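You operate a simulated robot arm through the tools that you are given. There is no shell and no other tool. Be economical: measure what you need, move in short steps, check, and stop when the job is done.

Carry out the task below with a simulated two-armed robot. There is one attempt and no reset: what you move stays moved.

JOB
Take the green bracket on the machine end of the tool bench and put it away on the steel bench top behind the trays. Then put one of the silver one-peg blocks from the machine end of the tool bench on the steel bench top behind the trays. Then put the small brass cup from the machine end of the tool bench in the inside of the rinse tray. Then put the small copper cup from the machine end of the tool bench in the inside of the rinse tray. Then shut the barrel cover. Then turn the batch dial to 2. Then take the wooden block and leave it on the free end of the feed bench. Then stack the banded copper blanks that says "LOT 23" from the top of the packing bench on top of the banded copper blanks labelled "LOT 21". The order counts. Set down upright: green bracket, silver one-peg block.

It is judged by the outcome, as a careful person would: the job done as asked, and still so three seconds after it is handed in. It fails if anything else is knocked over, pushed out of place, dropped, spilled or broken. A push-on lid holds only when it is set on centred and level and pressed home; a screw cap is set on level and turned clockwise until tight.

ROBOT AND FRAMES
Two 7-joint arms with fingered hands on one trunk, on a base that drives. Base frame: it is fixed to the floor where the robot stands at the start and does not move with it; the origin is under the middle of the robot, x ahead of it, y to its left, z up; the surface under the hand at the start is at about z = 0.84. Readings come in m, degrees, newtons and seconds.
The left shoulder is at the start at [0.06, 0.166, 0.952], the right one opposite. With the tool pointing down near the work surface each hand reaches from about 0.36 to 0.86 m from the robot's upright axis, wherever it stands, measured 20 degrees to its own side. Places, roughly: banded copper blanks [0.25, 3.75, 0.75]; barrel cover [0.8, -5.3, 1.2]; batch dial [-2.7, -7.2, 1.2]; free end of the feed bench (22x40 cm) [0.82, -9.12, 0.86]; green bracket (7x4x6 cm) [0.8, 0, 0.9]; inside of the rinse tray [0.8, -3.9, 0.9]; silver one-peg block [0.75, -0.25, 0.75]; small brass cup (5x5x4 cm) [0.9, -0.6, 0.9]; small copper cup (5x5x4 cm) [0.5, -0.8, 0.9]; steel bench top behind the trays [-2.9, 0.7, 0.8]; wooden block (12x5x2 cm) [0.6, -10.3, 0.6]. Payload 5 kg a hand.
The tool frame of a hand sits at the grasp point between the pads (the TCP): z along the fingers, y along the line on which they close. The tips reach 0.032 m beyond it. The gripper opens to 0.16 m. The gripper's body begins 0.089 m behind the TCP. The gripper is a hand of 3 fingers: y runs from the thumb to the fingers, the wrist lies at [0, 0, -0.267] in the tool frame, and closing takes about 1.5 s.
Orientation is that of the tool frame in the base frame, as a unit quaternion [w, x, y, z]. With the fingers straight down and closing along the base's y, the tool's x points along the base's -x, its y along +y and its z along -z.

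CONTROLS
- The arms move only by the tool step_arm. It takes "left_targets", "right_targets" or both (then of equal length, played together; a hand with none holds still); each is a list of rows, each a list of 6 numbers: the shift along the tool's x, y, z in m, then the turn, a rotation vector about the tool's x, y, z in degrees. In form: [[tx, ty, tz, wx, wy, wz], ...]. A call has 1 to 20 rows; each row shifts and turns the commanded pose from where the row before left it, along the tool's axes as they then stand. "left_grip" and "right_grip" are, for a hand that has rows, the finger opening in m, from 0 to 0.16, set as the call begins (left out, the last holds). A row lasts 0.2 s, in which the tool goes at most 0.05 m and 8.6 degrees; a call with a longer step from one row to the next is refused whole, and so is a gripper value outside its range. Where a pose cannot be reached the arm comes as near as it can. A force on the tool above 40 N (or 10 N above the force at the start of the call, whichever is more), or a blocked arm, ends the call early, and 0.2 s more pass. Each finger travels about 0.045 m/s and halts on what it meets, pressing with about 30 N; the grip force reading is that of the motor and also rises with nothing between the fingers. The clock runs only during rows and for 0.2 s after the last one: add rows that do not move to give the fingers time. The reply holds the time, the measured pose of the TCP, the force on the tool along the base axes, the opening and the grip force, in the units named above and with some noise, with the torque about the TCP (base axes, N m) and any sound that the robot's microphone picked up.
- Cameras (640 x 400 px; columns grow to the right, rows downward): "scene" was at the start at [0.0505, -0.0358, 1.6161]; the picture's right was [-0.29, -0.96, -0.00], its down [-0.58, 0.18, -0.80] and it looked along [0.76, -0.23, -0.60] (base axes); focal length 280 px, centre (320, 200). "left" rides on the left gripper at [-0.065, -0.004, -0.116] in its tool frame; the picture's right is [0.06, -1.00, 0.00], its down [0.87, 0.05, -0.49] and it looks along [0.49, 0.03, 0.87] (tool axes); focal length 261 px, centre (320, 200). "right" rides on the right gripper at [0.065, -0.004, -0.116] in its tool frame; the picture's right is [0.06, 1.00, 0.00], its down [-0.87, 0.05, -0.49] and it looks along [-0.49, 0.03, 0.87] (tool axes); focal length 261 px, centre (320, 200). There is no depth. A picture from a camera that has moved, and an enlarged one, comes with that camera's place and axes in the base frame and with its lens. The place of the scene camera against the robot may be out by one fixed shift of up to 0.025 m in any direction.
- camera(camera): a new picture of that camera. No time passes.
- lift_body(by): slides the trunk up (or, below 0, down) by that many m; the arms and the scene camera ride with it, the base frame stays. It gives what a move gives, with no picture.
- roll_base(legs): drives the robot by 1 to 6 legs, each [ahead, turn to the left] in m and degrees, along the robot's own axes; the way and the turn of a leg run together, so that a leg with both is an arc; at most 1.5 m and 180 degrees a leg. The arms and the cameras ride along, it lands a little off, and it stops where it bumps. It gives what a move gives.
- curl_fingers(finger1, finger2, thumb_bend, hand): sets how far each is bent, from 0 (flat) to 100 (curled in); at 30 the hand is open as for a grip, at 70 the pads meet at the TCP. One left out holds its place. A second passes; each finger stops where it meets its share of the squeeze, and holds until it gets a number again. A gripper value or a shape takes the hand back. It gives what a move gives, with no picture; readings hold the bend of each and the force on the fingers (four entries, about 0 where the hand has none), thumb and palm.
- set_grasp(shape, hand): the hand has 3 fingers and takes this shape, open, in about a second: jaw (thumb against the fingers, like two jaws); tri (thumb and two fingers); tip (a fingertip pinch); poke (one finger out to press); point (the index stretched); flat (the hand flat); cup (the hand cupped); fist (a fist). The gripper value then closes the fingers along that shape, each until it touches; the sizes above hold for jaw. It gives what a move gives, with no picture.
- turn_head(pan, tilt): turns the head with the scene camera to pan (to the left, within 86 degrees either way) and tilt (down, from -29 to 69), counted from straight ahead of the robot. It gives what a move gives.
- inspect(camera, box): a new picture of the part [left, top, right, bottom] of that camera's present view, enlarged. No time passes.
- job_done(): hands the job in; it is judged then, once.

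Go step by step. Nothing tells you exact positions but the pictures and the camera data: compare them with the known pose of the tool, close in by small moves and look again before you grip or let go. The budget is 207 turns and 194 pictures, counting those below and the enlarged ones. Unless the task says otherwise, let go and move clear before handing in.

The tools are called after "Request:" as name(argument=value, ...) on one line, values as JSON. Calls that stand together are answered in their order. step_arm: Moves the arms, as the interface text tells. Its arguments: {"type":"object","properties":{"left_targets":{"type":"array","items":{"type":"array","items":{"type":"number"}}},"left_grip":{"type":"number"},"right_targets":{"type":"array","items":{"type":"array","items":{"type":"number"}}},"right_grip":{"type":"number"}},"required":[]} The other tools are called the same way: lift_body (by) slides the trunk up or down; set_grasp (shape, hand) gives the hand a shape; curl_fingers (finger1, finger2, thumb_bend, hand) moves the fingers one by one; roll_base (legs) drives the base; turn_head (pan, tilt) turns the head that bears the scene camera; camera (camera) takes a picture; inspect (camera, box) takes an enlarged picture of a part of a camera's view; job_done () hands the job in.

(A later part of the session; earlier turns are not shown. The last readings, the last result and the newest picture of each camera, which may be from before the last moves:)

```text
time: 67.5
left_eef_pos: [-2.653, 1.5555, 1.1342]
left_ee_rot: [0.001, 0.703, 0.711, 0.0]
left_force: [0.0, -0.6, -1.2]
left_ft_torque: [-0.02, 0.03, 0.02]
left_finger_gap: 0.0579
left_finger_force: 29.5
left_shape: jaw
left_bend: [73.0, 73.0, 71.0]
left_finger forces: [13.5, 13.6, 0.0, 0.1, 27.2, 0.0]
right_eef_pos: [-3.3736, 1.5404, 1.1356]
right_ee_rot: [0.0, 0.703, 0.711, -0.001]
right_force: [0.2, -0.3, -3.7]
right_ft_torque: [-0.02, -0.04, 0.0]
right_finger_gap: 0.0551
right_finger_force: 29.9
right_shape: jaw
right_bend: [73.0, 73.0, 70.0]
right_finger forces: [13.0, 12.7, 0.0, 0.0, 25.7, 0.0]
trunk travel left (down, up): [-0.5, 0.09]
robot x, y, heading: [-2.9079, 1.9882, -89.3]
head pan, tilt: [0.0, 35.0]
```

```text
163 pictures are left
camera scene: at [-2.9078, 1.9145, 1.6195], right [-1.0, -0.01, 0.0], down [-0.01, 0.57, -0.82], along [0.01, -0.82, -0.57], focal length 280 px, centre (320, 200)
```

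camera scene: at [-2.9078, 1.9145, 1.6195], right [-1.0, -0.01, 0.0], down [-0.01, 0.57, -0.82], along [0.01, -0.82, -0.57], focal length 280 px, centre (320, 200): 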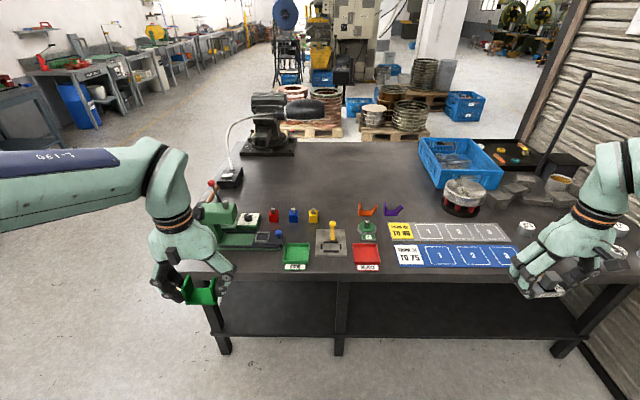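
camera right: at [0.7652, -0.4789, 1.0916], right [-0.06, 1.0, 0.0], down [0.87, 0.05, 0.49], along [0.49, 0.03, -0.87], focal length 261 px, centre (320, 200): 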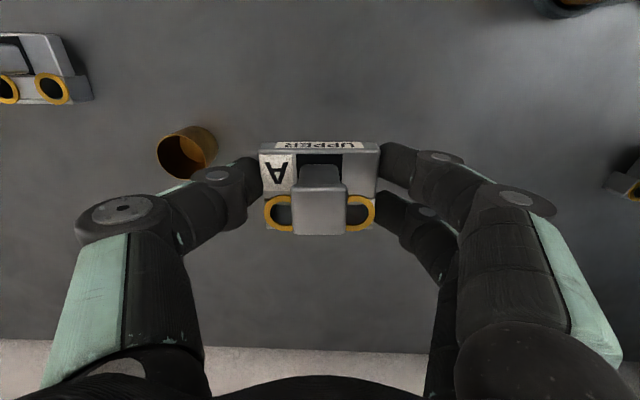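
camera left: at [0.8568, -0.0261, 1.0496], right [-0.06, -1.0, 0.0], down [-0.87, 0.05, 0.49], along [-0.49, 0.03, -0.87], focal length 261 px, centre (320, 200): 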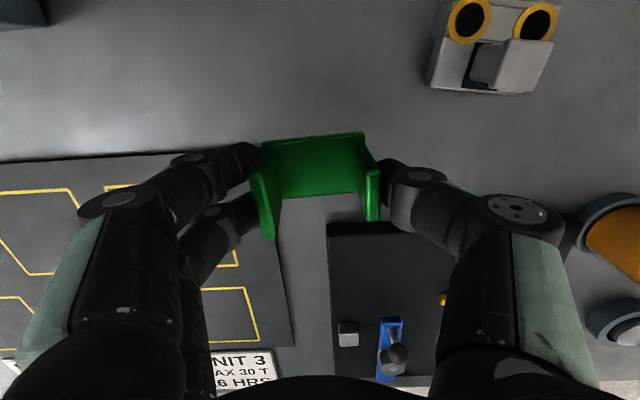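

Clear view: green and red trays at the front, free top behind them. I'll bring the left hand to x ≈ -2.8 and drive up to the bench.

Request:
step_arm(left_targets=[[0, -0.04, 0, 0, 0, 0], [0, -0.04, 0, 0, 0, 0], [0, -0.04, 0, 0, 0, 0], [0, -0.03, 0, 0, 0, 0], [0, 0, 0, 0, 0, 0]])

Request:
roll_base(legs=[[0.47, 0]])

Request:
camera(camera="scene")

Request:
camera(camera="left")

```text
time: 68.7
left_eef_pos: [-2.8029, 1.5545, 1.1348]
left_ee_rot: [0.0, 0.704, 0.711, 0.0]
left_force: [-0.7, -0.5, -1.6]
left_ft_torque: [0.04, 0.03, 0.03]
left_finger_gap: 0.0579
left_finger_force: 29.8
left_shape: jaw
left_bend: [73.0, 73.0, 71.0]
left_finger forces: [13.5, 13.7, 0.0, 0.0, 27.4, 0.0]
right_eef_pos: [-3.3749, 1.5389, 1.1341]
right_ee_rot: [0.0, 0.704, 0.711, 0.0]
right_force: [-0.3, 0.0, -3.3]
right_ft_torque: [-0.01, 0.04, 0.01]
right_finger_gap: 0.0553
right_finger_force: 30.0
right_shape: jaw
right_bend: [73.0, 73.0, 70.0]
right_finger forces: [13.0, 12.7, 0.1, 0.0, 25.8, 0.1]
trunk travel left (down, up): [-0.5, 0.09]
robot x, y, heading: [-2.9083, 1.986, -89.4]
head pan, tilt: [0.0, 35.0]
```

```text
time: 71.5
left_eef_pos: [-2.7999, 1.082, 1.1338]
left_ee_rot: [0.001, 0.704, 0.71, 0.002]
left_force: [-0.8, 0.6, -1.5]
left_ft_torque: [-0.01, 0.0, 0.01]
left_finger_gap: 0.0581
left_finger_force: 30.5
left_shape: jaw
left_bend: [73.0, 73.0, 71.0]
left_finger forces: [13.7, 13.6, 0.0, 0.1, 27.5, 0.1]
right_eef_pos: [-3.3703, 1.0675, 1.1341]
right_ee_rot: [-0.001, 0.704, 0.71, 0.001]
right_force: [0.1, -0.2, -2.6]
right_ft_torque: [0.03, -0.01, 0.0]
right_finger_gap: 0.0555
right_finger_force: 29.7
right_shape: jaw
right_bend: [73.0, 73.0, 70.0]
right_finger forces: [12.9, 12.7, 0.1, 0.0, 25.7, 0.1]
trunk travel left (down, up): [-0.5, 0.09]
robot x, y, heading: [-2.8965, 1.5143, -89.3]
head pan, tilt: [0.0, 35.0]
```

```text
162 pictures are left
camera scene: at [-2.9036, 1.4418, 1.6194], right [-1.0, -0.01, 0.0], down [0.0, 0.57, -0.82], along [0.01, -0.82, -0.57], focal length 280 px, centre (320, 200)
```

scene: 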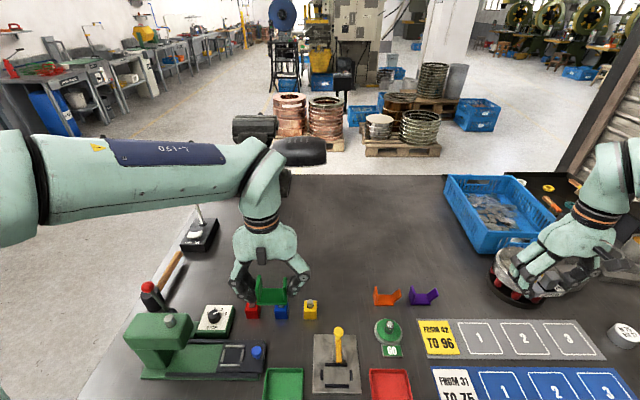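

```text
161 pictures are left
camera left: at [-2.8032, 1.0175, 1.2493], right [-1.0, 0.05, 0.0], down [0.05, 0.87, 0.49], along [0.03, 0.49, -0.87], focal length 261 px, centre (320, 200)
```

left: 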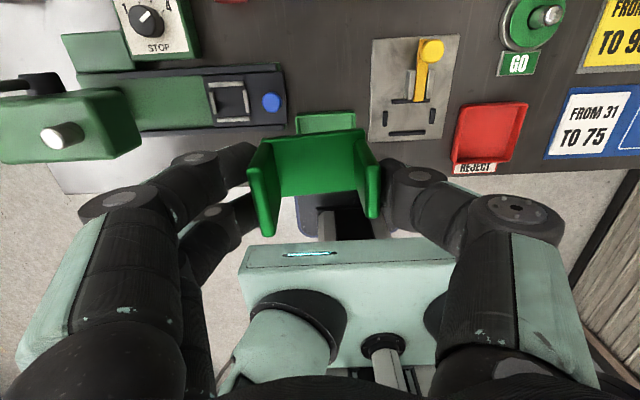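

I'll extend the left hand forward to y ≈ 0.77 at height and then lower toward the bench, watching.

Request:
step_arm(left_targets=[[-0.045, 0, 0, 0, 0, 0], [-0.045, 0, 0, 0, 0, 0], [-0.045, 0, 0, 0, 0, 0], [-0.045, 0, 0, 0, 0, 0], [-0.045, 0, 0, 0, 0, 0], [-0.045, 0, 0, 0, 0, 0], [-0.04, 0, 0, 0, 0, 0], [0, 0, 0.04, 0, 0, 0], [0, 0, 0.04, 0, 0, 0], [0, 0, 0.04, 0, 0, 0], [0, 0, 0.04, 0, 0, 0], [0, 0, 0, 0, 0, 0]])

Request:
camera(camera="left")

Request:
inspect(camera="scene", box=[200, 120, 440, 280])

```text
time: 74.1
left_eef_pos: [-2.7957, 0.7728, 0.9737]
left_ee_rot: [0.0, 0.703, 0.711, 0.0]
left_force: [0.0, -0.2, -0.5]
left_ft_torque: [0.0, 0.0, 0.01]
left_finger_gap: 0.0575
left_finger_force: 29.5
left_shape: jaw
left_bend: [73.0, 73.0, 71.0]
left_finger forces: [13.5, 13.6, 0.1, 0.1, 27.3, 0.1]
right_eef_pos: [-3.3698, 1.0672, 1.1348]
right_ee_rot: [-0.001, 0.705, 0.71, 0.0]
right_force: [-0.2, -0.2, -3.0]
right_ft_torque: [-0.02, 0.01, 0.01]
right_finger_gap: 0.0552
right_finger_force: 30.2
right_shape: jaw
right_bend: [73.0, 73.0, 70.0]
right_finger forces: [13.1, 12.7, 0.1, 0.1, 25.9, 0.0]
trunk travel left (down, up): [-0.5, 0.09]
robot x, y, heading: [-2.9041, 1.5101, -89.6]
head pan, tilt: [0.0, 35.0]
```

```text
160 pictures are left
camera left: at [-2.7997, 0.7086, 1.089], right [-1.0, 0.05, 0.0], down [0.05, 0.87, 0.49], along [0.03, 0.49, -0.87], focal length 261 px, centre (320, 200)
```

left: 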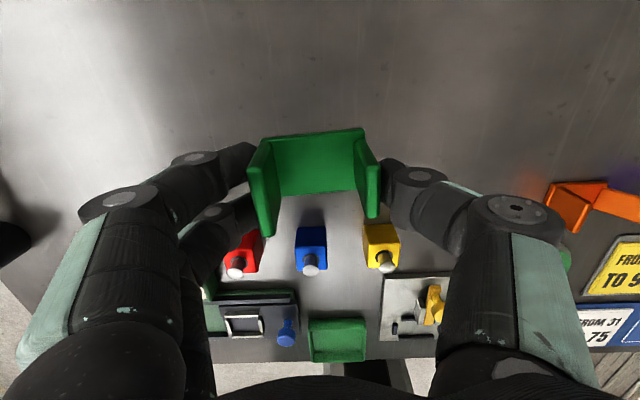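

```text
2.50 times, centred on (320, 200) of scene
camera zoom: at [-2.9036, 1.4431, 1.6195], right [-1.0, -0.01, 0.0], down [0.0, 0.57, -0.82], along [0.01, -0.82, -0.57], focal length 699 px, centre (320, 200)
```

zoom: 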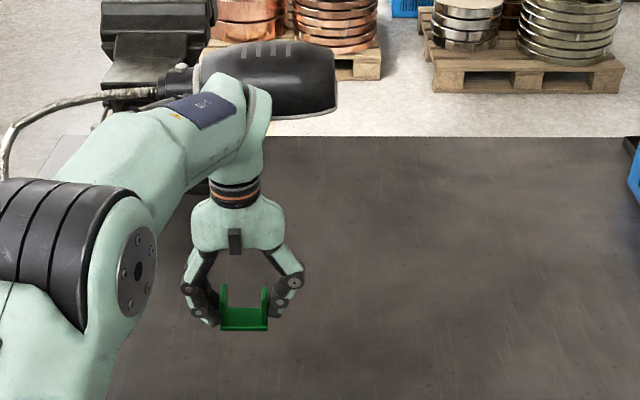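

The spot is free. Lowering until it nearly touches.

Request:
step_arm(left_targets=[[0, 0, 0.04, 0, 0, 0], [0, 0, 0.04, 0, 0, 0], [0, 0, 0.03, 0, 0, 0], [0, 0, 0.006, 0, 0, 0], [0, 0, 0, 0, 0, 0]])

Request:
inspect(camera="scene", box=[220, 200, 340, 280])

```text
time: 75.3
left_eef_pos: [-2.7955, 0.7729, 0.8579]
left_ee_rot: [0.0, 0.704, 0.71, 0.001]
left_force: [-0.2, 0.5, -1.1]
left_ft_torque: [-0.02, 0.02, 0.02]
left_finger_gap: 0.0577
left_finger_force: 29.9
left_shape: jaw
left_bend: [73.0, 73.0, 71.0]
left_finger forces: [13.6, 13.6, 0.0, 0.0, 27.3, 0.0]
right_eef_pos: [-3.3718, 1.0676, 1.1346]
right_ee_rot: [-0.001, 0.704, 0.71, 0.001]
right_force: [-0.1, 0.0, -2.7]
right_ft_torque: [0.04, 0.0, 0.01]
right_finger_gap: 0.0554
right_finger_force: 29.9
right_shape: jaw
right_bend: [73.0, 73.0, 70.0]
right_finger forces: [13.0, 12.7, 0.1, 0.0, 25.8, 0.1]
trunk travel left (down, up): [-0.5, 0.09]
robot x, y, heading: [-2.8958, 1.512, -89.5]
head pan, tilt: [0.0, 35.0]
```

```text
5.00 times, centred on (280, 240) of scene
camera zoom: at [-2.9037, 1.4427, 1.6194], right [-1.0, -0.01, 0.0], down [0.0, 0.57, -0.82], along [0.01, -0.82, -0.57], focal length 1399 px, centre (520, 0)
```

zoom: 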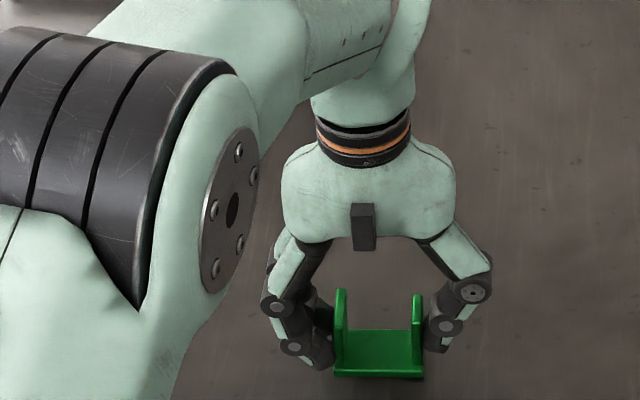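

Request:
step_arm(left_targets=[[0, 0, 0.004, 0, 0, 0], [0, 0, 0.003, 0, 0, 0], [0, 0, 0, 0, 0, 0]])

```text
time: 76.1
left_eef_pos: [-2.7953, 0.7724, 0.851]
left_ee_rot: [0.001, 0.704, 0.71, 0.0]
left_force: [-0.1, 0.3, -1.3]
left_ft_torque: [0.01, -0.02, -0.02]
left_finger_gap: 0.0576
left_finger_force: 29.6
left_shape: jaw
left_bend: [73.0, 73.0, 71.0]
left_finger forces: [13.5, 13.6, 0.1, 0.0, 27.3, 0.0]
right_eef_pos: [-3.3699, 1.0666, 1.1359]
right_ee_rot: [-0.001, 0.704, 0.71, 0.0]
right_force: [-0.1, 0.0, -4.3]
right_ft_torque: [-0.01, 0.0, -0.04]
right_finger_gap: 0.0553
right_finger_force: 30.2
right_shape: jaw
right_bend: [73.0, 73.0, 70.0]
right_finger forces: [13.1, 12.7, 0.0, 0.0, 25.7, 0.1]
trunk travel left (down, up): [-0.5, 0.09]
robot x, y, heading: [-2.9002, 1.5102, -89.6]
head pan, tilt: [0.0, 35.0]
```

Request:
step_arm(left_targets=[[0, 0, 0.003, 0, 0, 0], [0, 0, 0.003, 0, 0, 0], [0, 0, 0, 0, 0, 0]])

Request:
inspect(camera="left", box=[220, 100, 420, 250])

```text
time: 76.9
left_eef_pos: [-2.7959, 0.7736, 0.8462]
left_ee_rot: [0.0, 0.704, 0.71, 0.0]
left_force: [0.7, -0.7, 4.4]
left_ft_torque: [0.01, 0.13, 0.03]
left_finger_gap: 0.0575
left_finger_force: 29.9
left_shape: jaw
left_bend: [73.0, 73.0, 71.0]
left_finger forces: [13.8, 13.9, 0.0, 0.0, 27.5, 0.0]
right_eef_pos: [-3.3704, 1.0696, 1.1361]
right_ee_rot: [0.0, 0.704, 0.711, 0.0]
right_force: [0.0, -0.2, -3.2]
right_ft_torque: [0.05, -0.05, 0.03]
right_finger_gap: 0.0554
right_finger_force: 29.7
right_shape: jaw
right_bend: [73.0, 73.0, 70.0]
right_finger forces: [13.1, 12.7, 0.1, 0.0, 25.9, 0.0]
trunk travel left (down, up): [-0.5, 0.09]
robot x, y, heading: [-2.9046, 1.5096, -89.4]
head pan, tilt: [0.0, 35.0]
```

```text
2.67 times, centred on (320, 175) of left
camera zoom: at [-2.8001, 0.7083, 0.9616], right [-1.0, 0.05, 0.0], down [0.05, 0.87, 0.49], along [0.03, 0.49, -0.87], focal length 695 px, centre (320, 267)
```

zoom: 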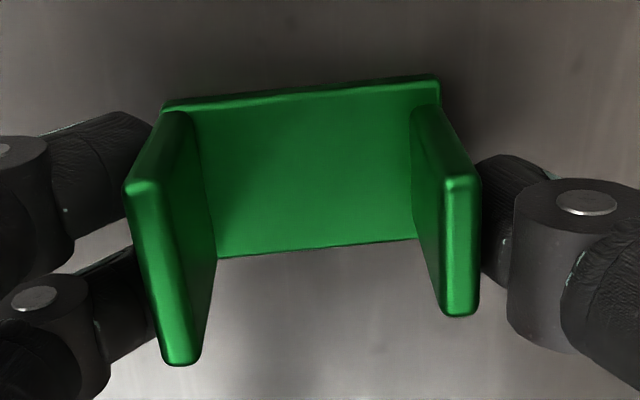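

Contact (4.4 N up) — the bracket stands on the top. Releasing and lifting straight up.

Request:
step_arm(left_targets=[[0, 0, 0, 0, 0, 0], [0, 0, 0, 0, 0, 0], [0, 0, 0, 0, 0, 0], [0, 0, 0, 0, 0, 0], [0, 0, -0.02, 0, 0, 0], [0, 0, -0.04, 0, 0, 0], [0, 0, -0.05, 0, 0, 0], [0, 0, -0.05, 0, 0, 0], [0, 0, -0.05, 0, 0, 0], [0, 0, -0.05, 0, 0, 0], [0, 0, -0.02, 0, 0, 0]], left_grip=0.11)

Request:
step_arm(left_targets=[[0.045, 0, 0, 0, 0, 0], [0.045, 0, 0, 0, 0, 0], [0.045, 0, 0, 0, 0, 0], [0.045, 0, 0, 0, 0, 0], [0.045, 0, 0, 0, 0, 0], [0.045, 0.02, 0, 0, 0, 0], [0.03, 0.04, 0, 0, 0, 0], [0, 0.045, 0, 0, 0, 0], [0, 0.045, 0, 0, 0, 0], [0, 0, 0, 0, 0, 0]])

Request:
camera(camera="scene")

```text
time: 79.3
left_eef_pos: [-2.7952, 0.7739, 1.1255]
left_ee_rot: [0.0, 0.703, 0.711, 0.001]
left_force: [0.5, 0.1, 1.3]
left_ft_torque: [0.06, 0.02, 0.03]
left_finger_gap: 0.1098
left_finger_force: 0.1
left_shape: jaw
left_bend: [68.0, 68.0, 65.0]
left_finger forces: [0.1, 0.1, 0.0, 0.1, 0.0, 0.0]
right_eef_pos: [-3.3699, 1.0679, 1.1358]
right_ee_rot: [0.0, 0.704, 0.71, 0.001]
right_force: [-0.4, 0.5, -3.6]
right_ft_torque: [-0.02, 0.01, 0.02]
right_finger_gap: 0.0551
right_finger_force: 30.0
right_shape: jaw
right_bend: [73.0, 73.0, 70.0]
right_finger forces: [13.0, 12.7, 0.0, 0.0, 25.8, 0.1]
trunk travel left (down, up): [-0.5, 0.09]
robot x, y, heading: [-2.8991, 1.5143, -89.6]
head pan, tilt: [0.0, 35.0]
```

```text
time: 81.5
left_eef_pos: [-2.6485, 1.0738, 1.1256]
left_ee_rot: [0.001, 0.704, 0.71, 0.001]
left_force: [0.7, -0.5, 0.2]
left_ft_torque: [0.03, -0.03, -0.03]
left_finger_gap: 0.1099
left_finger_force: 0.1
left_shape: jaw
left_bend: [68.0, 68.0, 65.0]
left_finger forces: [0.1, 0.0, 0.0, 0.0, 0.0, 0.1]
right_eef_pos: [-3.3707, 1.068, 1.1342]
right_ee_rot: [-0.001, 0.704, 0.71, 0.001]
right_force: [0.4, -0.2, -3.9]
right_ft_torque: [-0.01, -0.05, 0.0]
right_finger_gap: 0.0553
right_finger_force: 30.1
right_shape: jaw
right_bend: [73.0, 73.0, 70.0]
right_finger forces: [13.1, 12.6, 0.0, 0.0, 25.8, 0.1]
trunk travel left (down, up): [-0.5, 0.09]
robot x, y, heading: [-2.8986, 1.5156, -89.5]
head pan, tilt: [0.0, 35.0]
```

```text
156 pictures are left
camera scene: at [-2.9044, 1.4426, 1.6194], right [-1.0, -0.01, 0.0], down [0.0, 0.57, -0.82], along [0.01, -0.82, -0.57], focal length 280 px, centre (320, 200)
```

scene: 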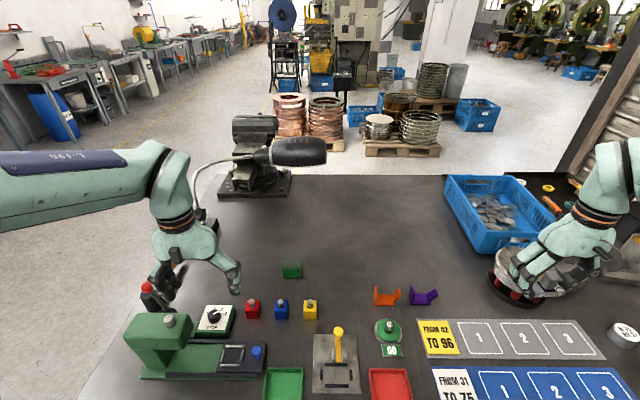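

Bracket stands upright behind the trays. Now the block: right hand over to about (-2.97, 0.77) and down partway.

Request:
step_arm(right_targets=[[0, 0.045, 0, 0, 0, 0], [0, 0.045, 0, 0, 0, 0], [0, 0.045, 0, 0, 0, 0], [0, 0.045, 0, 0, 0, 0], [0, 0.045, 0, 0, 0, 0], [0, 0.045, 0, 0, 0, 0], [-0.02, 0.045, 0, 0, 0, 0], [-0.02, 0.045, 0, 0, 0, 0], [-0.03, 0.037, 0, 0, 0, 0], [-0.045, 0, 0, 0, 0, 0], [-0.045, 0, 0, 0, 0, 0], [-0.045, 0, 0, 0, 0, 0], [-0.045, 0, 0, 0, 0, 0], [-0.045, 0, 0, 0, 0, 0], [0, 0, 0.045, 0, 0, 0], [0, 0, 0.045, 0, 0, 0], [0, 0, 0.045, 0, 0, 0], [0, 0, 0.045, 0, 0, 0], [0, 0, 0, 0, 0, 0]])

Request:
inspect(camera="scene", box=[240, 180, 420, 300])

Request:
camera(camera="right")

```text
time: 85.5
left_eef_pos: [-2.6475, 1.0739, 1.1256]
left_ee_rot: [0.0, 0.704, 0.71, 0.0]
left_force: [0.4, -0.8, -0.1]
left_ft_torque: [0.0, -0.03, -0.01]
left_finger_gap: 0.1097
left_finger_force: 0.0
left_shape: jaw
left_bend: [68.0, 68.0, 65.0]
left_finger forces: [0.0, 0.1, 0.0, 0.0, 0.0, 0.0]
right_eef_pos: [-2.9709, 0.777, 0.9548]
right_ee_rot: [0.001, 0.704, 0.71, 0.0]
right_force: [-0.3, 0.6, -3.7]
right_ft_torque: [-0.01, -0.04, -0.02]
right_finger_gap: 0.0552
right_finger_force: 29.6
right_shape: jaw
right_bend: [73.0, 73.0, 70.0]
right_finger forces: [13.3, 12.9, 0.0, 0.0, 26.2, 0.1]
trunk travel left (down, up): [-0.5, 0.09]
robot x, y, heading: [-2.9038, 1.5131, -89.7]
head pan, tilt: [0.0, 35.0]
```

```text
3.33 times, centred on (330, 240) of scene
camera zoom: at [-2.9033, 1.4431, 1.6195], right [-1.0, -0.01, 0.0], down [0.0, 0.57, -0.82], along [0.01, -0.82, -0.57], focal length 932 px, centre (287, 67)
```

zoom: 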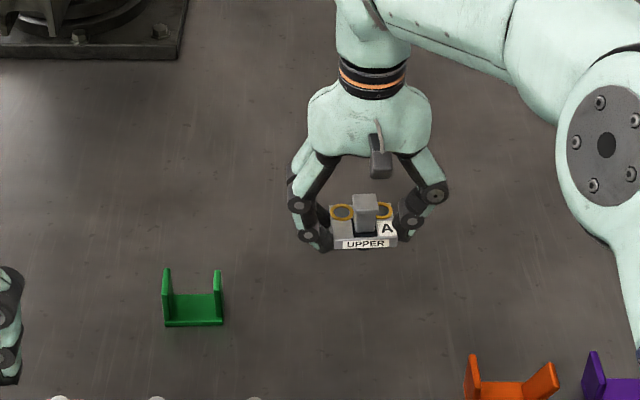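

```text
154 pictures are left
camera right: at [-2.9755, 0.8417, 1.0701], right [1.0, 0.07, 0.0], down [0.06, -0.87, 0.49], along [0.04, -0.49, -0.87], focal length 261 px, centre (320, 200)
```

right: 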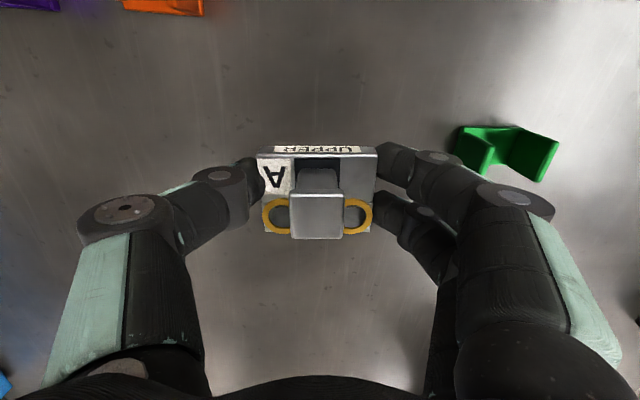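

Lowering the block.

Request:
step_arm(right_targets=[[0, 0, 0.04, 0, 0, 0], [0, 0, 0.04, 0, 0, 0], [0, 0, 0.02, 0, 0, 0], [0, 0, 0.006, 0, 0, 0], [0, 0, 0.003, 0, 0, 0], [0, 0, 0, 0, 0, 0]])

```text
time: 86.9
left_eef_pos: [-2.6487, 1.0755, 1.1261]
left_ee_rot: [0.0, 0.704, 0.71, 0.0]
left_force: [-0.8, -0.6, 0.8]
left_ft_torque: [0.0, -0.03, 0.01]
left_finger_gap: 0.1094
left_finger_force: 0.1
left_shape: jaw
left_bend: [68.0, 68.0, 65.0]
left_finger forces: [0.1, 0.0, 0.0, 0.0, 0.1, 0.0]
right_eef_pos: [-2.9715, 0.7789, 0.8452]
right_ee_rot: [0.0, 0.705, 0.709, 0.0]
right_force: [-0.7, 0.2, -3.0]
right_ft_torque: [-0.03, 0.0, -0.01]
right_finger_gap: 0.0553
right_finger_force: 30.0
right_shape: jaw
right_bend: [73.0, 73.0, 70.0]
right_finger forces: [13.3, 12.8, 0.0, 0.0, 26.1, 0.0]
trunk travel left (down, up): [-0.5, 0.09]
robot x, y, heading: [-2.9033, 1.5118, -89.3]
head pan, tilt: [0.0, 35.0]
```

Request:
step_arm(right_targets=[[0, 0, 0.003, 0, 0, 0], [0, 0, 0.002, 0, 0, 0], [0, 0, 0, 0, 0, 0]])

Request:
inspect(camera="scene", box=[290, 200, 410, 280])

```text
time: 87.7
left_eef_pos: [-2.6477, 1.0738, 1.1255]
left_ee_rot: [0.0, 0.704, 0.71, 0.0]
left_force: [-0.5, -1.0, 0.3]
left_ft_torque: [-0.01, -0.02, 0.0]
left_finger_gap: 0.1097
left_finger_force: 0.0
left_shape: jaw
left_bend: [68.0, 68.0, 65.0]
left_finger forces: [0.0, 0.0, 0.0, 0.1, 0.0, 0.0]
right_eef_pos: [-2.9695, 0.7768, 0.8402]
right_ee_rot: [-0.001, 0.703, 0.711, 0.0]
right_force: [-0.6, 0.0, -3.6]
right_ft_torque: [0.03, -0.02, -0.01]
right_finger_gap: 0.0551
right_finger_force: 29.9
right_shape: jaw
right_bend: [73.0, 73.0, 70.0]
right_finger forces: [13.4, 12.8, 0.0, 0.1, 26.1, 0.0]
trunk travel left (down, up): [-0.5, 0.09]
robot x, y, heading: [-2.9048, 1.5151, -89.4]
head pan, tilt: [0.0, 35.0]
```

```text
5.00 times, centred on (350, 240) of scene
camera zoom: at [-2.9032, 1.4426, 1.6194], right [-1.0, -0.01, 0.0], down [0.0, 0.57, -0.82], along [0.01, -0.82, -0.57], focal length 1399 px, centre (170, 0)
```

zoom: 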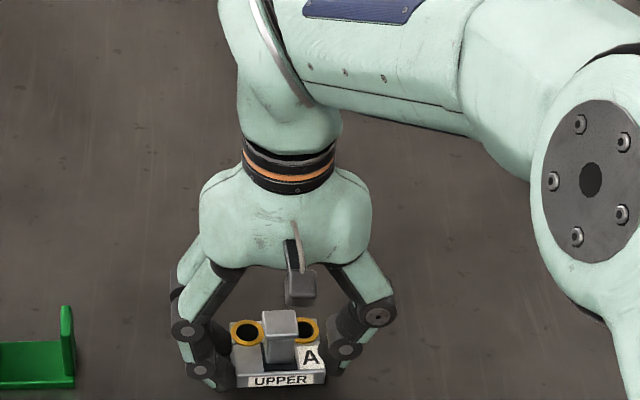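

Request:
step_arm(right_targets=[[0, 0, 0.002, 0, 0, 0], [0, 0, 0.001, 0, 0, 0], [0, 0, 0, 0, 0, 0]])

```text
time: 88.5
left_eef_pos: [-2.6478, 1.0752, 1.1248]
left_ee_rot: [0.0, 0.704, 0.71, 0.0]
left_force: [-0.2, -0.4, 0.0]
left_ft_torque: [-0.01, 0.05, 0.02]
left_finger_gap: 0.1099
left_finger_force: 0.0
left_shape: jaw
left_bend: [68.0, 68.0, 65.0]
left_finger forces: [0.1, 0.1, 0.0, 0.1, 0.0, 0.0]
right_eef_pos: [-2.9714, 0.7767, 0.8378]
right_ee_rot: [-0.001, 0.704, 0.71, 0.0]
right_force: [-0.5, 0.1, -3.8]
right_ft_torque: [0.01, 0.02, -0.03]
right_finger_gap: 0.0549
right_finger_force: 30.6
right_shape: jaw
right_bend: [73.0, 73.0, 70.0]
right_finger forces: [13.3, 12.8, 0.0, 0.0, 26.2, 0.0]
trunk travel left (down, up): [-0.5, 0.09]
robot x, y, heading: [-2.9027, 1.5122, -89.4]
head pan, tilt: [0.0, 35.0]
```

Request:
step_arm(right_targets=[[0, 0, 0.002, 0, 0, 0], [0, 0, 0.001, 0, 0, 0], [0, 0, 0, 0, 0, 0]])

```text
time: 89.3
left_eef_pos: [-2.6478, 1.0735, 1.1258]
left_ee_rot: [0.0, 0.704, 0.711, 0.0]
left_force: [0.6, 0.5, -1.3]
left_ft_torque: [-0.01, 0.02, 0.0]
left_finger_gap: 0.1098
left_finger_force: 0.2
left_shape: jaw
left_bend: [68.0, 68.0, 65.0]
left_finger forces: [0.1, 0.1, 0.1, 0.0, 0.1, 0.0]
right_eef_pos: [-2.9687, 0.7761, 0.8362]
right_ee_rot: [0.0, 0.703, 0.711, 0.0]
right_force: [-0.6, 0.0, 3.4]
right_ft_torque: [-0.02, -0.06, -0.01]
right_finger_gap: 0.0556
right_finger_force: 30.1
right_shape: jaw
right_bend: [73.0, 73.0, 70.0]
right_finger forces: [13.7, 13.6, 0.0, 0.0, 27.4, 0.0]
trunk travel left (down, up): [-0.5, 0.09]
robot x, y, heading: [-2.9007, 1.5134, -89.5]
head pan, tilt: [0.0, 35.0]
```

Contact. Releasing the block, rising, and drawing back.

Request:
step_arm(right_targets=[[0, 0, 0, 0, 0, 0], [0, 0, 0, 0, 0, 0], [0, 0, 0, 0, 0, 0], [0, 0, 0, 0, 0, 0], [0, 0, -0.02, 0, 0, 0], [0, 0, -0.04, 0, 0, 0], [0, 0, -0.05, 0, 0, 0], [0, 0, -0.05, 0, 0, 0], [0, 0, -0.05, 0, 0, 0], [0, 0, -0.05, 0, 0, 0], [0, 0, -0.04, 0, 0, 0], [0.045, 0, 0, 0, 0, 0], [0.045, 0, 0, 0, 0, 0], [0.045, -0.02, 0, 0, 0, 0], [0.045, -0.02, 0, 0, 0, 0], [0.045, -0.02, 0, 0, 0, 0], [0.045, -0.02, 0, 0, 0, 0], [0.03, -0.03, 0, 0, 0, 0], [0, -0.03, 0, 0, 0, 0], [0, 0, 0, 0, 0, 0]], right_grip=0.095)

Request:
inspect(camera="scene", box=[200, 180, 480, 370])

```text
time: 93.5
left_eef_pos: [-2.6489, 1.0749, 1.1256]
left_ee_rot: [0.0, 0.704, 0.71, 0.0]
left_force: [-0.2, -0.4, 0.3]
left_ft_torque: [-0.01, 0.0, 0.01]
left_finger_gap: 0.1099
left_finger_force: 0.1
left_shape: jaw
left_bend: [68.0, 68.0, 65.0]
left_finger forces: [0.0, 0.0, 0.0, 0.0, 0.0, 0.0]
right_eef_pos: [-3.1131, 1.0761, 1.1338]
right_ee_rot: [0.0, 0.703, 0.711, 0.0]
right_force: [0.3, -0.6, 0.2]
right_ft_torque: [0.02, 0.0, 0.0]
right_finger_gap: 0.0944
right_finger_force: 0.0
right_shape: jaw
right_bend: [71.0, 71.0, 71.0]
right_finger forces: [0.0, 0.0, 0.0, 0.0, 0.0, 0.0]
trunk travel left (down, up): [-0.5, 0.09]
robot x, y, heading: [-2.9037, 1.5094, -89.5]
head pan, tilt: [0.0, 35.0]
```

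```text
2.11 times, centred on (340, 275) of scene
camera zoom: at [-2.9031, 1.4432, 1.6194], right [-1.0, -0.01, 0.0], down [-0.01, 0.57, -0.82], along [0.01, -0.82, -0.57], focal length 589 px, centre (278, 42)
```

zoom: 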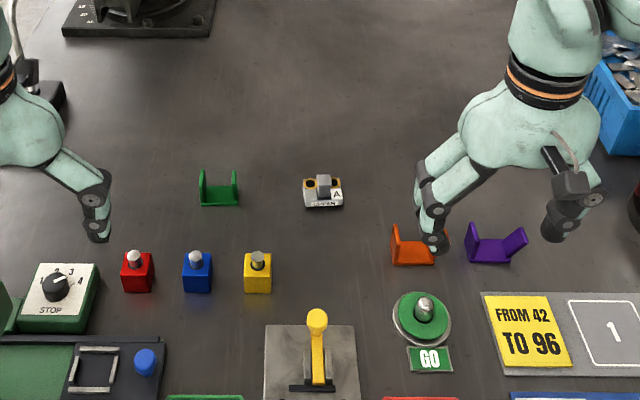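

Both parts stand upright behind the trays. Next I'll go back to the tool bench's machine end for the cups.

Request:
roll_base(legs=[[-0.49, 0], [0, 89.5], [1.3, 0], [0, -65], [1.43, 0], [1.43, 0]])

Request:
roll_base(legs=[[0, 65]])

Request:
turn_head(pan=0, tilt=35)

Request:
camera(camera="scene")

```text
time: 123.0
left_eef_pos: [0.0366, -0.878, 1.1267]
left_ee_rot: [0.0, 0.536, 0.844, 0.0]
left_force: [-0.3, -0.4, -0.1]
left_ft_torque: [-0.03, -0.03, 0.05]
left_finger_gap: 0.11
left_finger_force: 0.0
left_shape: jaw
left_bend: [68.0, 68.0, 65.0]
left_finger forces: [0.0, 0.0, 0.1, 0.1, 0.0, 0.0]
right_eef_pos: [-0.3863, -1.0709, 1.1345]
right_ee_rot: [0.0, 0.536, 0.844, 0.001]
right_force: [-0.4, -0.4, 0.0]
right_ft_torque: [0.05, -0.02, -0.01]
right_finger_gap: 0.0949
right_finger_force: 0.0
right_shape: jaw
right_bend: [71.0, 71.0, 71.0]
right_finger forces: [0.1, 0.0, 0.0, 0.1, 0.1, 0.0]
trunk travel left (down, up): [-0.5, 0.09]
robot x, y, heading: [-0.3741, -0.5859, -64.7]
head pan, tilt: [0.0, 35.0]
```

```text
time: 126.3
left_eef_pos: [0.0609, -0.3312, 1.1254]
left_ee_rot: [0.0, -0.005, 1.0, 0.0]
left_force: [-0.8, 0.3, 0.8]
left_ft_torque: [-0.02, 0.0, 0.02]
left_finger_gap: 0.11
left_finger_force: 0.1
left_shape: jaw
left_bend: [68.0, 68.0, 65.0]
left_finger forces: [0.0, 0.0, 0.1, 0.0, 0.0, 0.0]
right_eef_pos: [0.0585, -0.7985, 1.1344]
right_ee_rot: [0.0, -0.005, 1.0, 0.0]
right_force: [-0.6, -0.8, -0.4]
right_ft_torque: [0.01, 0.02, -0.03]
right_finger_gap: 0.0946
right_finger_force: 0.1
right_shape: jaw
right_bend: [71.0, 71.0, 71.0]
right_finger forces: [0.1, 0.0, 0.1, 0.0, 0.0, 0.0]
trunk travel left (down, up): [-0.5, 0.09]
robot x, y, heading: [-0.3746, -0.5821, 0.6]
head pan, tilt: [0.0, 35.0]
```

```text
time: 126.9
left_eef_pos: [0.061, -0.3329, 1.1248]
left_ee_rot: [-0.001, -0.006, 1.0, 0.001]
left_force: [-0.1, 0.0, 0.9]
left_ft_torque: [0.03, 0.0, 0.03]
left_finger_gap: 0.1098
left_finger_force: 0.1
left_shape: jaw
left_bend: [68.0, 68.0, 65.0]
left_finger forces: [0.0, 0.0, 0.0, 0.1, 0.0, 0.0]
right_eef_pos: [0.0601, -0.7995, 1.1351]
right_ee_rot: [0.0, -0.005, 1.0, 0.0]
right_force: [1.4, 0.4, 0.3]
right_ft_torque: [-0.03, -0.03, -0.02]
right_finger_gap: 0.0947
right_finger_force: 0.1
right_shape: jaw
right_bend: [71.0, 71.0, 71.0]
right_finger forces: [0.0, 0.0, 0.1, 0.0, 0.1, 0.0]
trunk travel left (down, up): [-0.5, 0.09]
robot x, y, heading: [-0.3783, -0.5869, 0.6]
head pan, tilt: [0.0, 35.0]
```

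```text
151 pictures are left
camera scene: at [-0.3205, -0.5962, 1.6194], right [0.01, -1.0, 0.0], down [-0.57, -0.01, -0.82], along [0.82, 0.01, -0.57], focal length 280 px, centre (320, 200)
```

scene: 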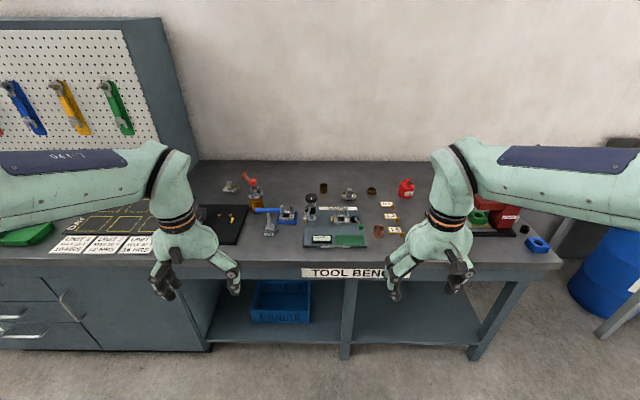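

I'll drive up to the bench; the left hand will take the brass cup, the right the copper cup.

Request:
roll_base(legs=[[0.48, -0.6]])

Request:
camera(camera="scene")

Request:
camera(camera="right")

```text
time: 129.7
left_eef_pos: [0.5429, -0.3352, 1.1256]
left_ee_rot: [-0.001, 0.0, 1.0, 0.0]
left_force: [0.0, -0.3, 0.1]
left_ft_torque: [-0.01, 0.03, -0.03]
left_finger_gap: 0.1096
left_finger_force: 0.0
left_shape: jaw
left_bend: [68.0, 68.0, 65.0]
left_finger forces: [0.0, 0.0, 0.0, 0.1, 0.0, 0.0]
right_eef_pos: [0.5357, -0.801, 1.1334]
right_ee_rot: [0.0, 0.001, 1.0, 0.0]
right_force: [-0.3, 0.7, 0.4]
right_ft_torque: [-0.01, 0.02, 0.0]
right_finger_gap: 0.0947
right_finger_force: 0.0
right_shape: jaw
right_bend: [71.0, 71.0, 71.0]
right_finger forces: [0.0, 0.1, 0.0, 0.0, 0.0, 0.0]
trunk travel left (down, up): [-0.5, 0.09]
robot x, y, heading: [0.1013, -0.585, -0.3]
head pan, tilt: [0.0, 35.0]
```

```text
150 pictures are left
camera scene: at [0.1582, -0.5948, 1.6194], right [0.0, -1.0, 0.0], down [-0.57, 0.0, -0.82], along [0.82, 0.0, -0.57], focal length 280 px, centre (320, 200)
```

scene: 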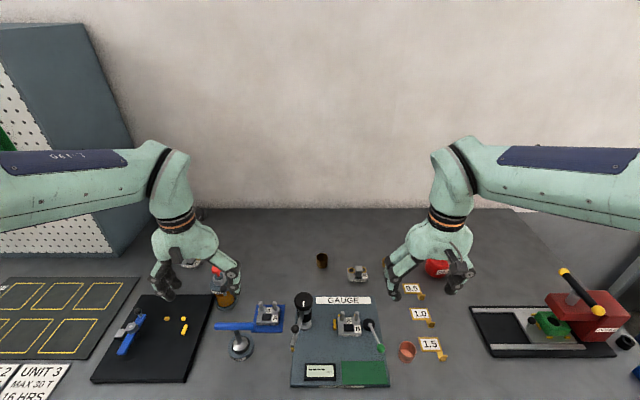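

```text
149 pictures are left
camera right: at [0.4708, -0.806, 1.2498], right [-0.06, 1.0, 0.0], down [0.87, 0.05, 0.49], along [0.49, 0.03, -0.87], focal length 261 px, centre (320, 200)
```

right: 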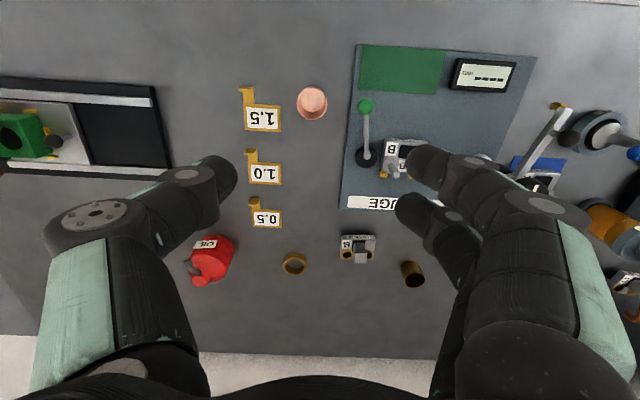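

Copper cup is at about (0.53, -0.82), brass at (0.852, -0.597). Left hand moves over the brass cup at height.

Request:
step_arm(left_targets=[[0, 0, -0.04, 0, 0, 0], [-0.036, -0.03, 0, 0, 0, 0], [-0.037, -0.03, 0, 0, 0, 0], [-0.037, -0.03, 0, 0, 0, 0], [-0.037, -0.03, 0, 0, 0, 0], [-0.037, -0.03, 0, 0, 0, 0], [-0.037, -0.03, 0, 0, 0, 0], [-0.037, -0.03, 0, 0, 0, 0], [-0.037, -0.03, 0, 0, 0, 0], [-0.01, -0.022, 0.02, 0, 0, 0], [0, 0, 0.045, 0, 0, 0], [0, 0, 0.045, 0, 0, 0], [0, 0, 0.03, 0, 0, 0], [0, 0, 0, 0, 0, 0]], left_grip=0.1)

Request:
camera(camera="left")

Request:
inspect(camera="scene", box=[240, 200, 420, 320])

```text
time: 132.7
left_eef_pos: [0.8553, -0.5891, 1.0413]
left_ee_rot: [-0.001, 0.0, 1.0, 0.001]
left_force: [0.2, 0.4, -1.0]
left_ft_torque: [-0.04, -0.01, 0.01]
left_finger_gap: 0.1001
left_finger_force: 0.1
left_shape: jaw
left_bend: [70.0, 70.0, 68.0]
left_finger forces: [0.0, 0.0, 0.1, 0.0, 0.0, 0.1]
left hand out of reach, approached as far as the arm can: row 9, 10, 11, 12, 13
right_eef_pos: [0.5352, -0.8011, 1.1342]
right_ee_rot: [0.0, 0.0, 1.0, 0.0]
right_force: [-0.1, 0.5, 0.2]
right_ft_torque: [0.02, 0.01, 0.0]
right_finger_gap: 0.0947
right_finger_force: 0.0
right_shape: jaw
right_bend: [71.0, 71.0, 71.0]
right_finger forces: [0.0, 0.0, 0.0, 0.1, 0.0, 0.1]
trunk travel left (down, up): [-0.5, 0.09]
robot x, y, heading: [0.1017, -0.589, -0.1]
head pan, tilt: [0.0, 35.0]
```

```text
148 pictures are left
camera left: at [0.9197, -0.5924, 1.1569], right [-0.06, -1.0, 0.0], down [-0.87, 0.05, 0.49], along [-0.49, 0.03, -0.87], focal length 261 px, centre (320, 200)
```

left: 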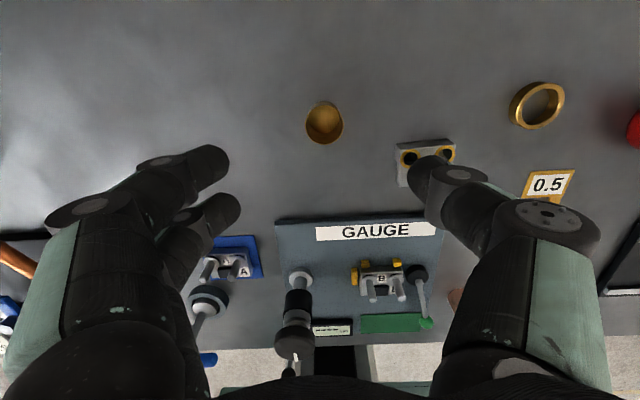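

```text
3.33 times, centred on (330, 260) of scene
camera zoom: at [0.1572, -0.5948, 1.6195], right [0.0, -1.0, 0.0], down [-0.57, 0.0, -0.82], along [0.82, 0.0, -0.57], focal length 932 px, centre (287, 0)
```

zoom: 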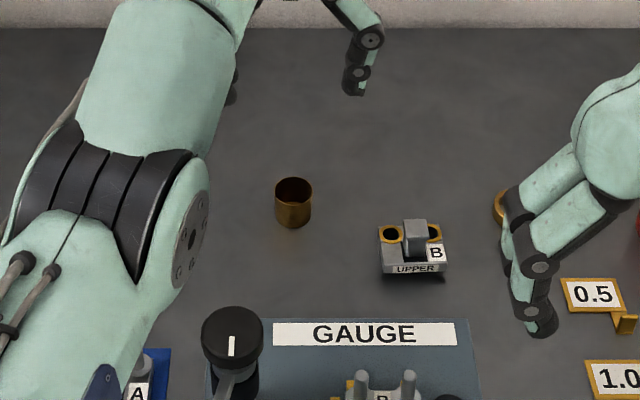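

The cup sits at about (0.857, -0.594). I'll descend partway and recheck since the last rows were at the reach limit.

Request:
step_arm(left_targets=[[0, 0, 0.03, 0, 0, 0], [0, 0, 0.03, 0, 0, 0], [0, 0, 0.03, 0, 0, 0], [0, 0, 0, 0, 0, 0]])

Request:
camera(camera="left")

```text
time: 133.7
left_eef_pos: [0.8715, -0.5938, 0.9568]
left_ee_rot: [-0.002, 0.0, 1.0, 0.001]
left_force: [0.0, -0.2, 0.4]
left_ft_torque: [0.0, 0.03, 0.03]
left_finger_gap: 0.1006
left_finger_force: 0.0
left_shape: jaw
left_bend: [70.0, 70.0, 68.0]
left_finger forces: [0.0, 0.1, 0.0, 0.0, 0.1, 0.1]
left hand out of reach, approached as far as the arm can: row 1, 2, 3
right_eef_pos: [0.5358, -0.8005, 1.1351]
right_ee_rot: [0.0, 0.0, 1.0, 0.0]
right_force: [0.5, -0.2, 0.1]
right_ft_torque: [0.0, -0.03, 0.0]
right_finger_gap: 0.0948
right_finger_force: 0.0
right_shape: jaw
right_bend: [71.0, 71.0, 71.0]
right_finger forces: [0.0, 0.1, 0.1, 0.0, 0.1, 0.0]
trunk travel left (down, up): [-0.5, 0.09]
robot x, y, heading: [0.0961, -0.5854, -0.2]
head pan, tilt: [0.0, 35.0]
```

```text
146 pictures are left
camera left: at [0.9366, -0.5978, 1.0707], right [-0.06, -1.0, 0.0], down [-0.87, 0.05, 0.49], along [-0.49, 0.03, -0.87], focal length 261 px, centre (320, 200)
```

left: 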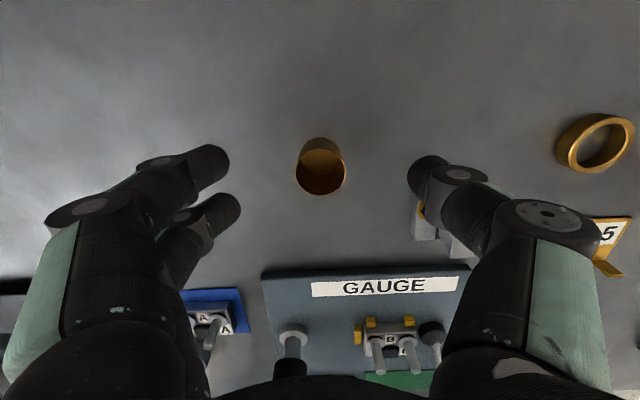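

Request:
step_arm(left_targets=[[0.012, 0, 0.0, 0, 0, 0], [0, 0, 0.02, 0, 0, 0], [0, 0, 0, 0, 0, 0]])

```text
time: 134.5
left_eef_pos: [0.8733, -0.5984, 0.9375]
left_ee_rot: [-0.002, 0.0, 1.0, 0.001]
left_force: [-0.3, -0.7, 0.0]
left_ft_torque: [-0.03, 0.02, -0.02]
left_finger_gap: 0.1002
left_finger_force: 0.1
left_shape: jaw
left_bend: [70.0, 70.0, 68.0]
left_finger forces: [0.0, 0.0, 0.0, 0.0, 0.0, 0.1]
left hand out of reach, approached as far as the arm can: row 1, 2
right_eef_pos: [0.5343, -0.8005, 1.1348]
right_ee_rot: [0.001, -0.001, 1.0, 0.0]
right_force: [1.2, -0.2, 0.4]
right_ft_torque: [0.0, 0.0, 0.04]
right_finger_gap: 0.0948
right_finger_force: 0.0
right_shape: jaw
right_bend: [71.0, 71.0, 71.0]
right_finger forces: [0.0, 0.1, 0.0, 0.0, 0.0, 0.1]
trunk travel left (down, up): [-0.5, 0.09]
robot x, y, heading: [0.1016, -0.584, -0.1]
head pan, tilt: [0.0, 35.0]
```

Request:
step_arm(left_targets=[[0.015, 0.01, 0.0, 0, 0, 0], [0, 0.005, 0.0, 0, 0, 0], [0, 0, 0, 0, 0, 0]])

```text
time: 135.3
left_eef_pos: [0.8759, -0.5877, 0.9398]
left_ee_rot: [-0.002, 0.0, 1.0, 0.001]
left_force: [0.7, 0.1, 0.4]
left_ft_torque: [-0.03, 0.01, -0.02]
left_finger_gap: 0.1002
left_finger_force: 0.1
left_shape: jaw
left_bend: [70.0, 70.0, 68.0]
left_finger forces: [0.1, 0.1, 0.1, 0.1, 0.1, 0.0]
left hand out of reach, approached as far as the arm can: row 1
right_eef_pos: [0.5347, -0.8013, 1.1357]
right_ee_rot: [0.0, 0.001, 1.0, 0.0]
right_force: [0.7, 0.2, 0.3]
right_ft_torque: [-0.04, 0.04, -0.02]
right_finger_gap: 0.0946
right_finger_force: 0.0
right_shape: jaw
right_bend: [71.0, 71.0, 71.0]
right_finger forces: [0.0, 0.1, 0.1, 0.0, 0.1, 0.0]
trunk travel left (down, up): [-0.5, 0.09]
robot x, y, heading: [0.1017, -0.5842, -0.2]
head pan, tilt: [0.0, 35.0]
```

Request:
step_arm(left_targets=[[0.015, -0.007, 0.0, 0, 0, 0], [0, 0, 0.03, 0, 0, 0], [0, 0, 0.02, 0, 0, 0], [0, 0, 0.012, 0, 0, 0], [0, 0, 0, 0, 0, 0]])

Request:
camera(camera="left")

```text
time: 136.5
left_eef_pos: [0.8774, -0.6022, 0.8795]
left_ee_rot: [-0.001, 0.0, 1.0, 0.001]
left_force: [-0.9, 0.5, -0.2]
left_ft_torque: [-0.03, 0.01, 0.01]
left_finger_gap: 0.1003
left_finger_force: 0.0
left_shape: jaw
left_bend: [70.0, 70.0, 68.0]
left_finger forces: [0.1, 0.1, 0.0, 0.0, 0.0, 0.0]
left hand out of reach, approached as far as the arm can: row 1, 2
right_eef_pos: [0.5355, -0.8027, 1.1343]
right_ee_rot: [0.0, 0.001, 1.0, -0.001]
right_force: [1.2, 0.2, 0.2]
right_ft_torque: [0.02, -0.01, 0.02]
right_finger_gap: 0.0949
right_finger_force: 0.0
right_shape: jaw
right_bend: [71.0, 71.0, 71.0]
right_finger forces: [0.0, 0.0, 0.0, 0.1, 0.1, 0.0]
trunk travel left (down, up): [-0.5, 0.09]
robot x, y, heading: [0.1012, -0.586, -0.4]
head pan, tilt: [0.0, 35.0]
```

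```text
145 pictures are left
camera left: at [0.942, -0.6058, 0.9945], right [-0.06, -1.0, 0.0], down [-0.87, 0.05, 0.49], along [-0.49, 0.03, -0.87], focal length 261 px, centre (320, 200)
```

left: 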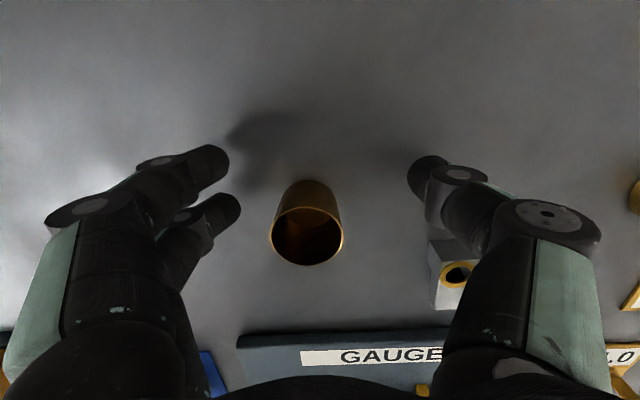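

The cup centre is about 0.02 nearer the robot. Shifting back and then closing after a check.

Request:
step_arm(left_targets=[[0.01, 0.004, 0.0, 0, 0, 0], [0.01, 0.004, 0.0, 0, 0, 0], [0, 0, 0, 0, 0, 0]])

Request:
camera(camera="left")

```text
time: 137.3
left_eef_pos: [0.8791, -0.6023, 0.8789]
left_ee_rot: [-0.002, -0.001, 1.0, 0.0]
left_force: [-0.1, -0.4, 0.1]
left_ft_torque: [0.01, 0.0, 0.0]
left_finger_gap: 0.1001
left_finger_force: 0.0
left_shape: jaw
left_bend: [70.0, 70.0, 68.0]
left_finger forces: [0.0, 0.1, 0.0, 0.1, 0.0, 0.0]
left hand out of reach, approached as far as the arm can: row 1, 2
right_eef_pos: [0.5347, -0.8005, 1.1347]
right_ee_rot: [0.0, 0.0, 1.0, 0.0]
right_force: [-0.5, -0.2, 0.3]
right_ft_torque: [0.0, -0.01, 0.03]
right_finger_gap: 0.0947
right_finger_force: 0.0
right_shape: jaw
right_bend: [71.0, 71.0, 71.0]
right_finger forces: [0.1, 0.0, 0.0, 0.1, 0.0, 0.0]
trunk travel left (down, up): [-0.5, 0.09]
robot x, y, heading: [0.1055, -0.5851, -0.1]
head pan, tilt: [0.0, 35.0]
```

```text
144 pictures are left
camera left: at [0.942, -0.6058, 0.9945], right [-0.06, -1.0, 0.0], down [-0.87, 0.05, 0.49], along [-0.49, 0.03, -0.87], focal length 261 px, centre (320, 200)
```

left: 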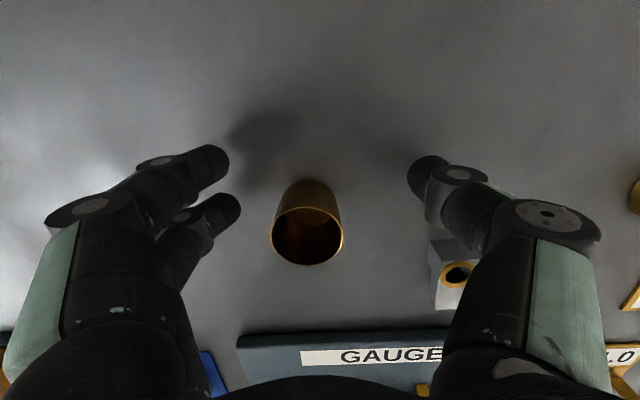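

The arm refuses to come back here (posture limit). I'll raise it and see how it responds.

Request:
step_arm(left_targets=[[0, 0, -0.04, 0, 0, 0], [0, 0, -0.04, 0, 0, 0], [0, 0, -0.04, 0, 0, 0], [0, 0, 0, 0, 0, 0]])

```text
time: 138.3
left_eef_pos: [0.8615, -0.6144, 0.9961]
left_ee_rot: [0.0, 0.001, 1.0, 0.0]
left_force: [0.0, 0.2, -0.6]
left_ft_torque: [-0.03, 0.01, 0.02]
left_finger_gap: 0.1004
left_finger_force: 0.1
left_shape: jaw
left_bend: [70.0, 70.0, 68.0]
left_finger forces: [0.1, 0.0, 0.0, 0.0, 0.0, 0.1]
left hand out of reach, approached as far as the arm can: row 2, 3
right_eef_pos: [0.5371, -0.8012, 1.1339]
right_ee_rot: [-0.001, 0.0, 1.0, 0.0]
right_force: [-0.1, 0.7, -0.2]
right_ft_torque: [-0.05, -0.01, 0.0]
right_finger_gap: 0.0948
right_finger_force: 0.0
right_shape: jaw
right_bend: [71.0, 71.0, 71.0]
right_finger forces: [0.0, 0.0, 0.1, 0.0, 0.1, 0.0]
trunk travel left (down, up): [-0.5, 0.09]
robot x, y, heading: [0.1004, -0.5832, -0.2]
head pan, tilt: [0.0, 35.0]
```

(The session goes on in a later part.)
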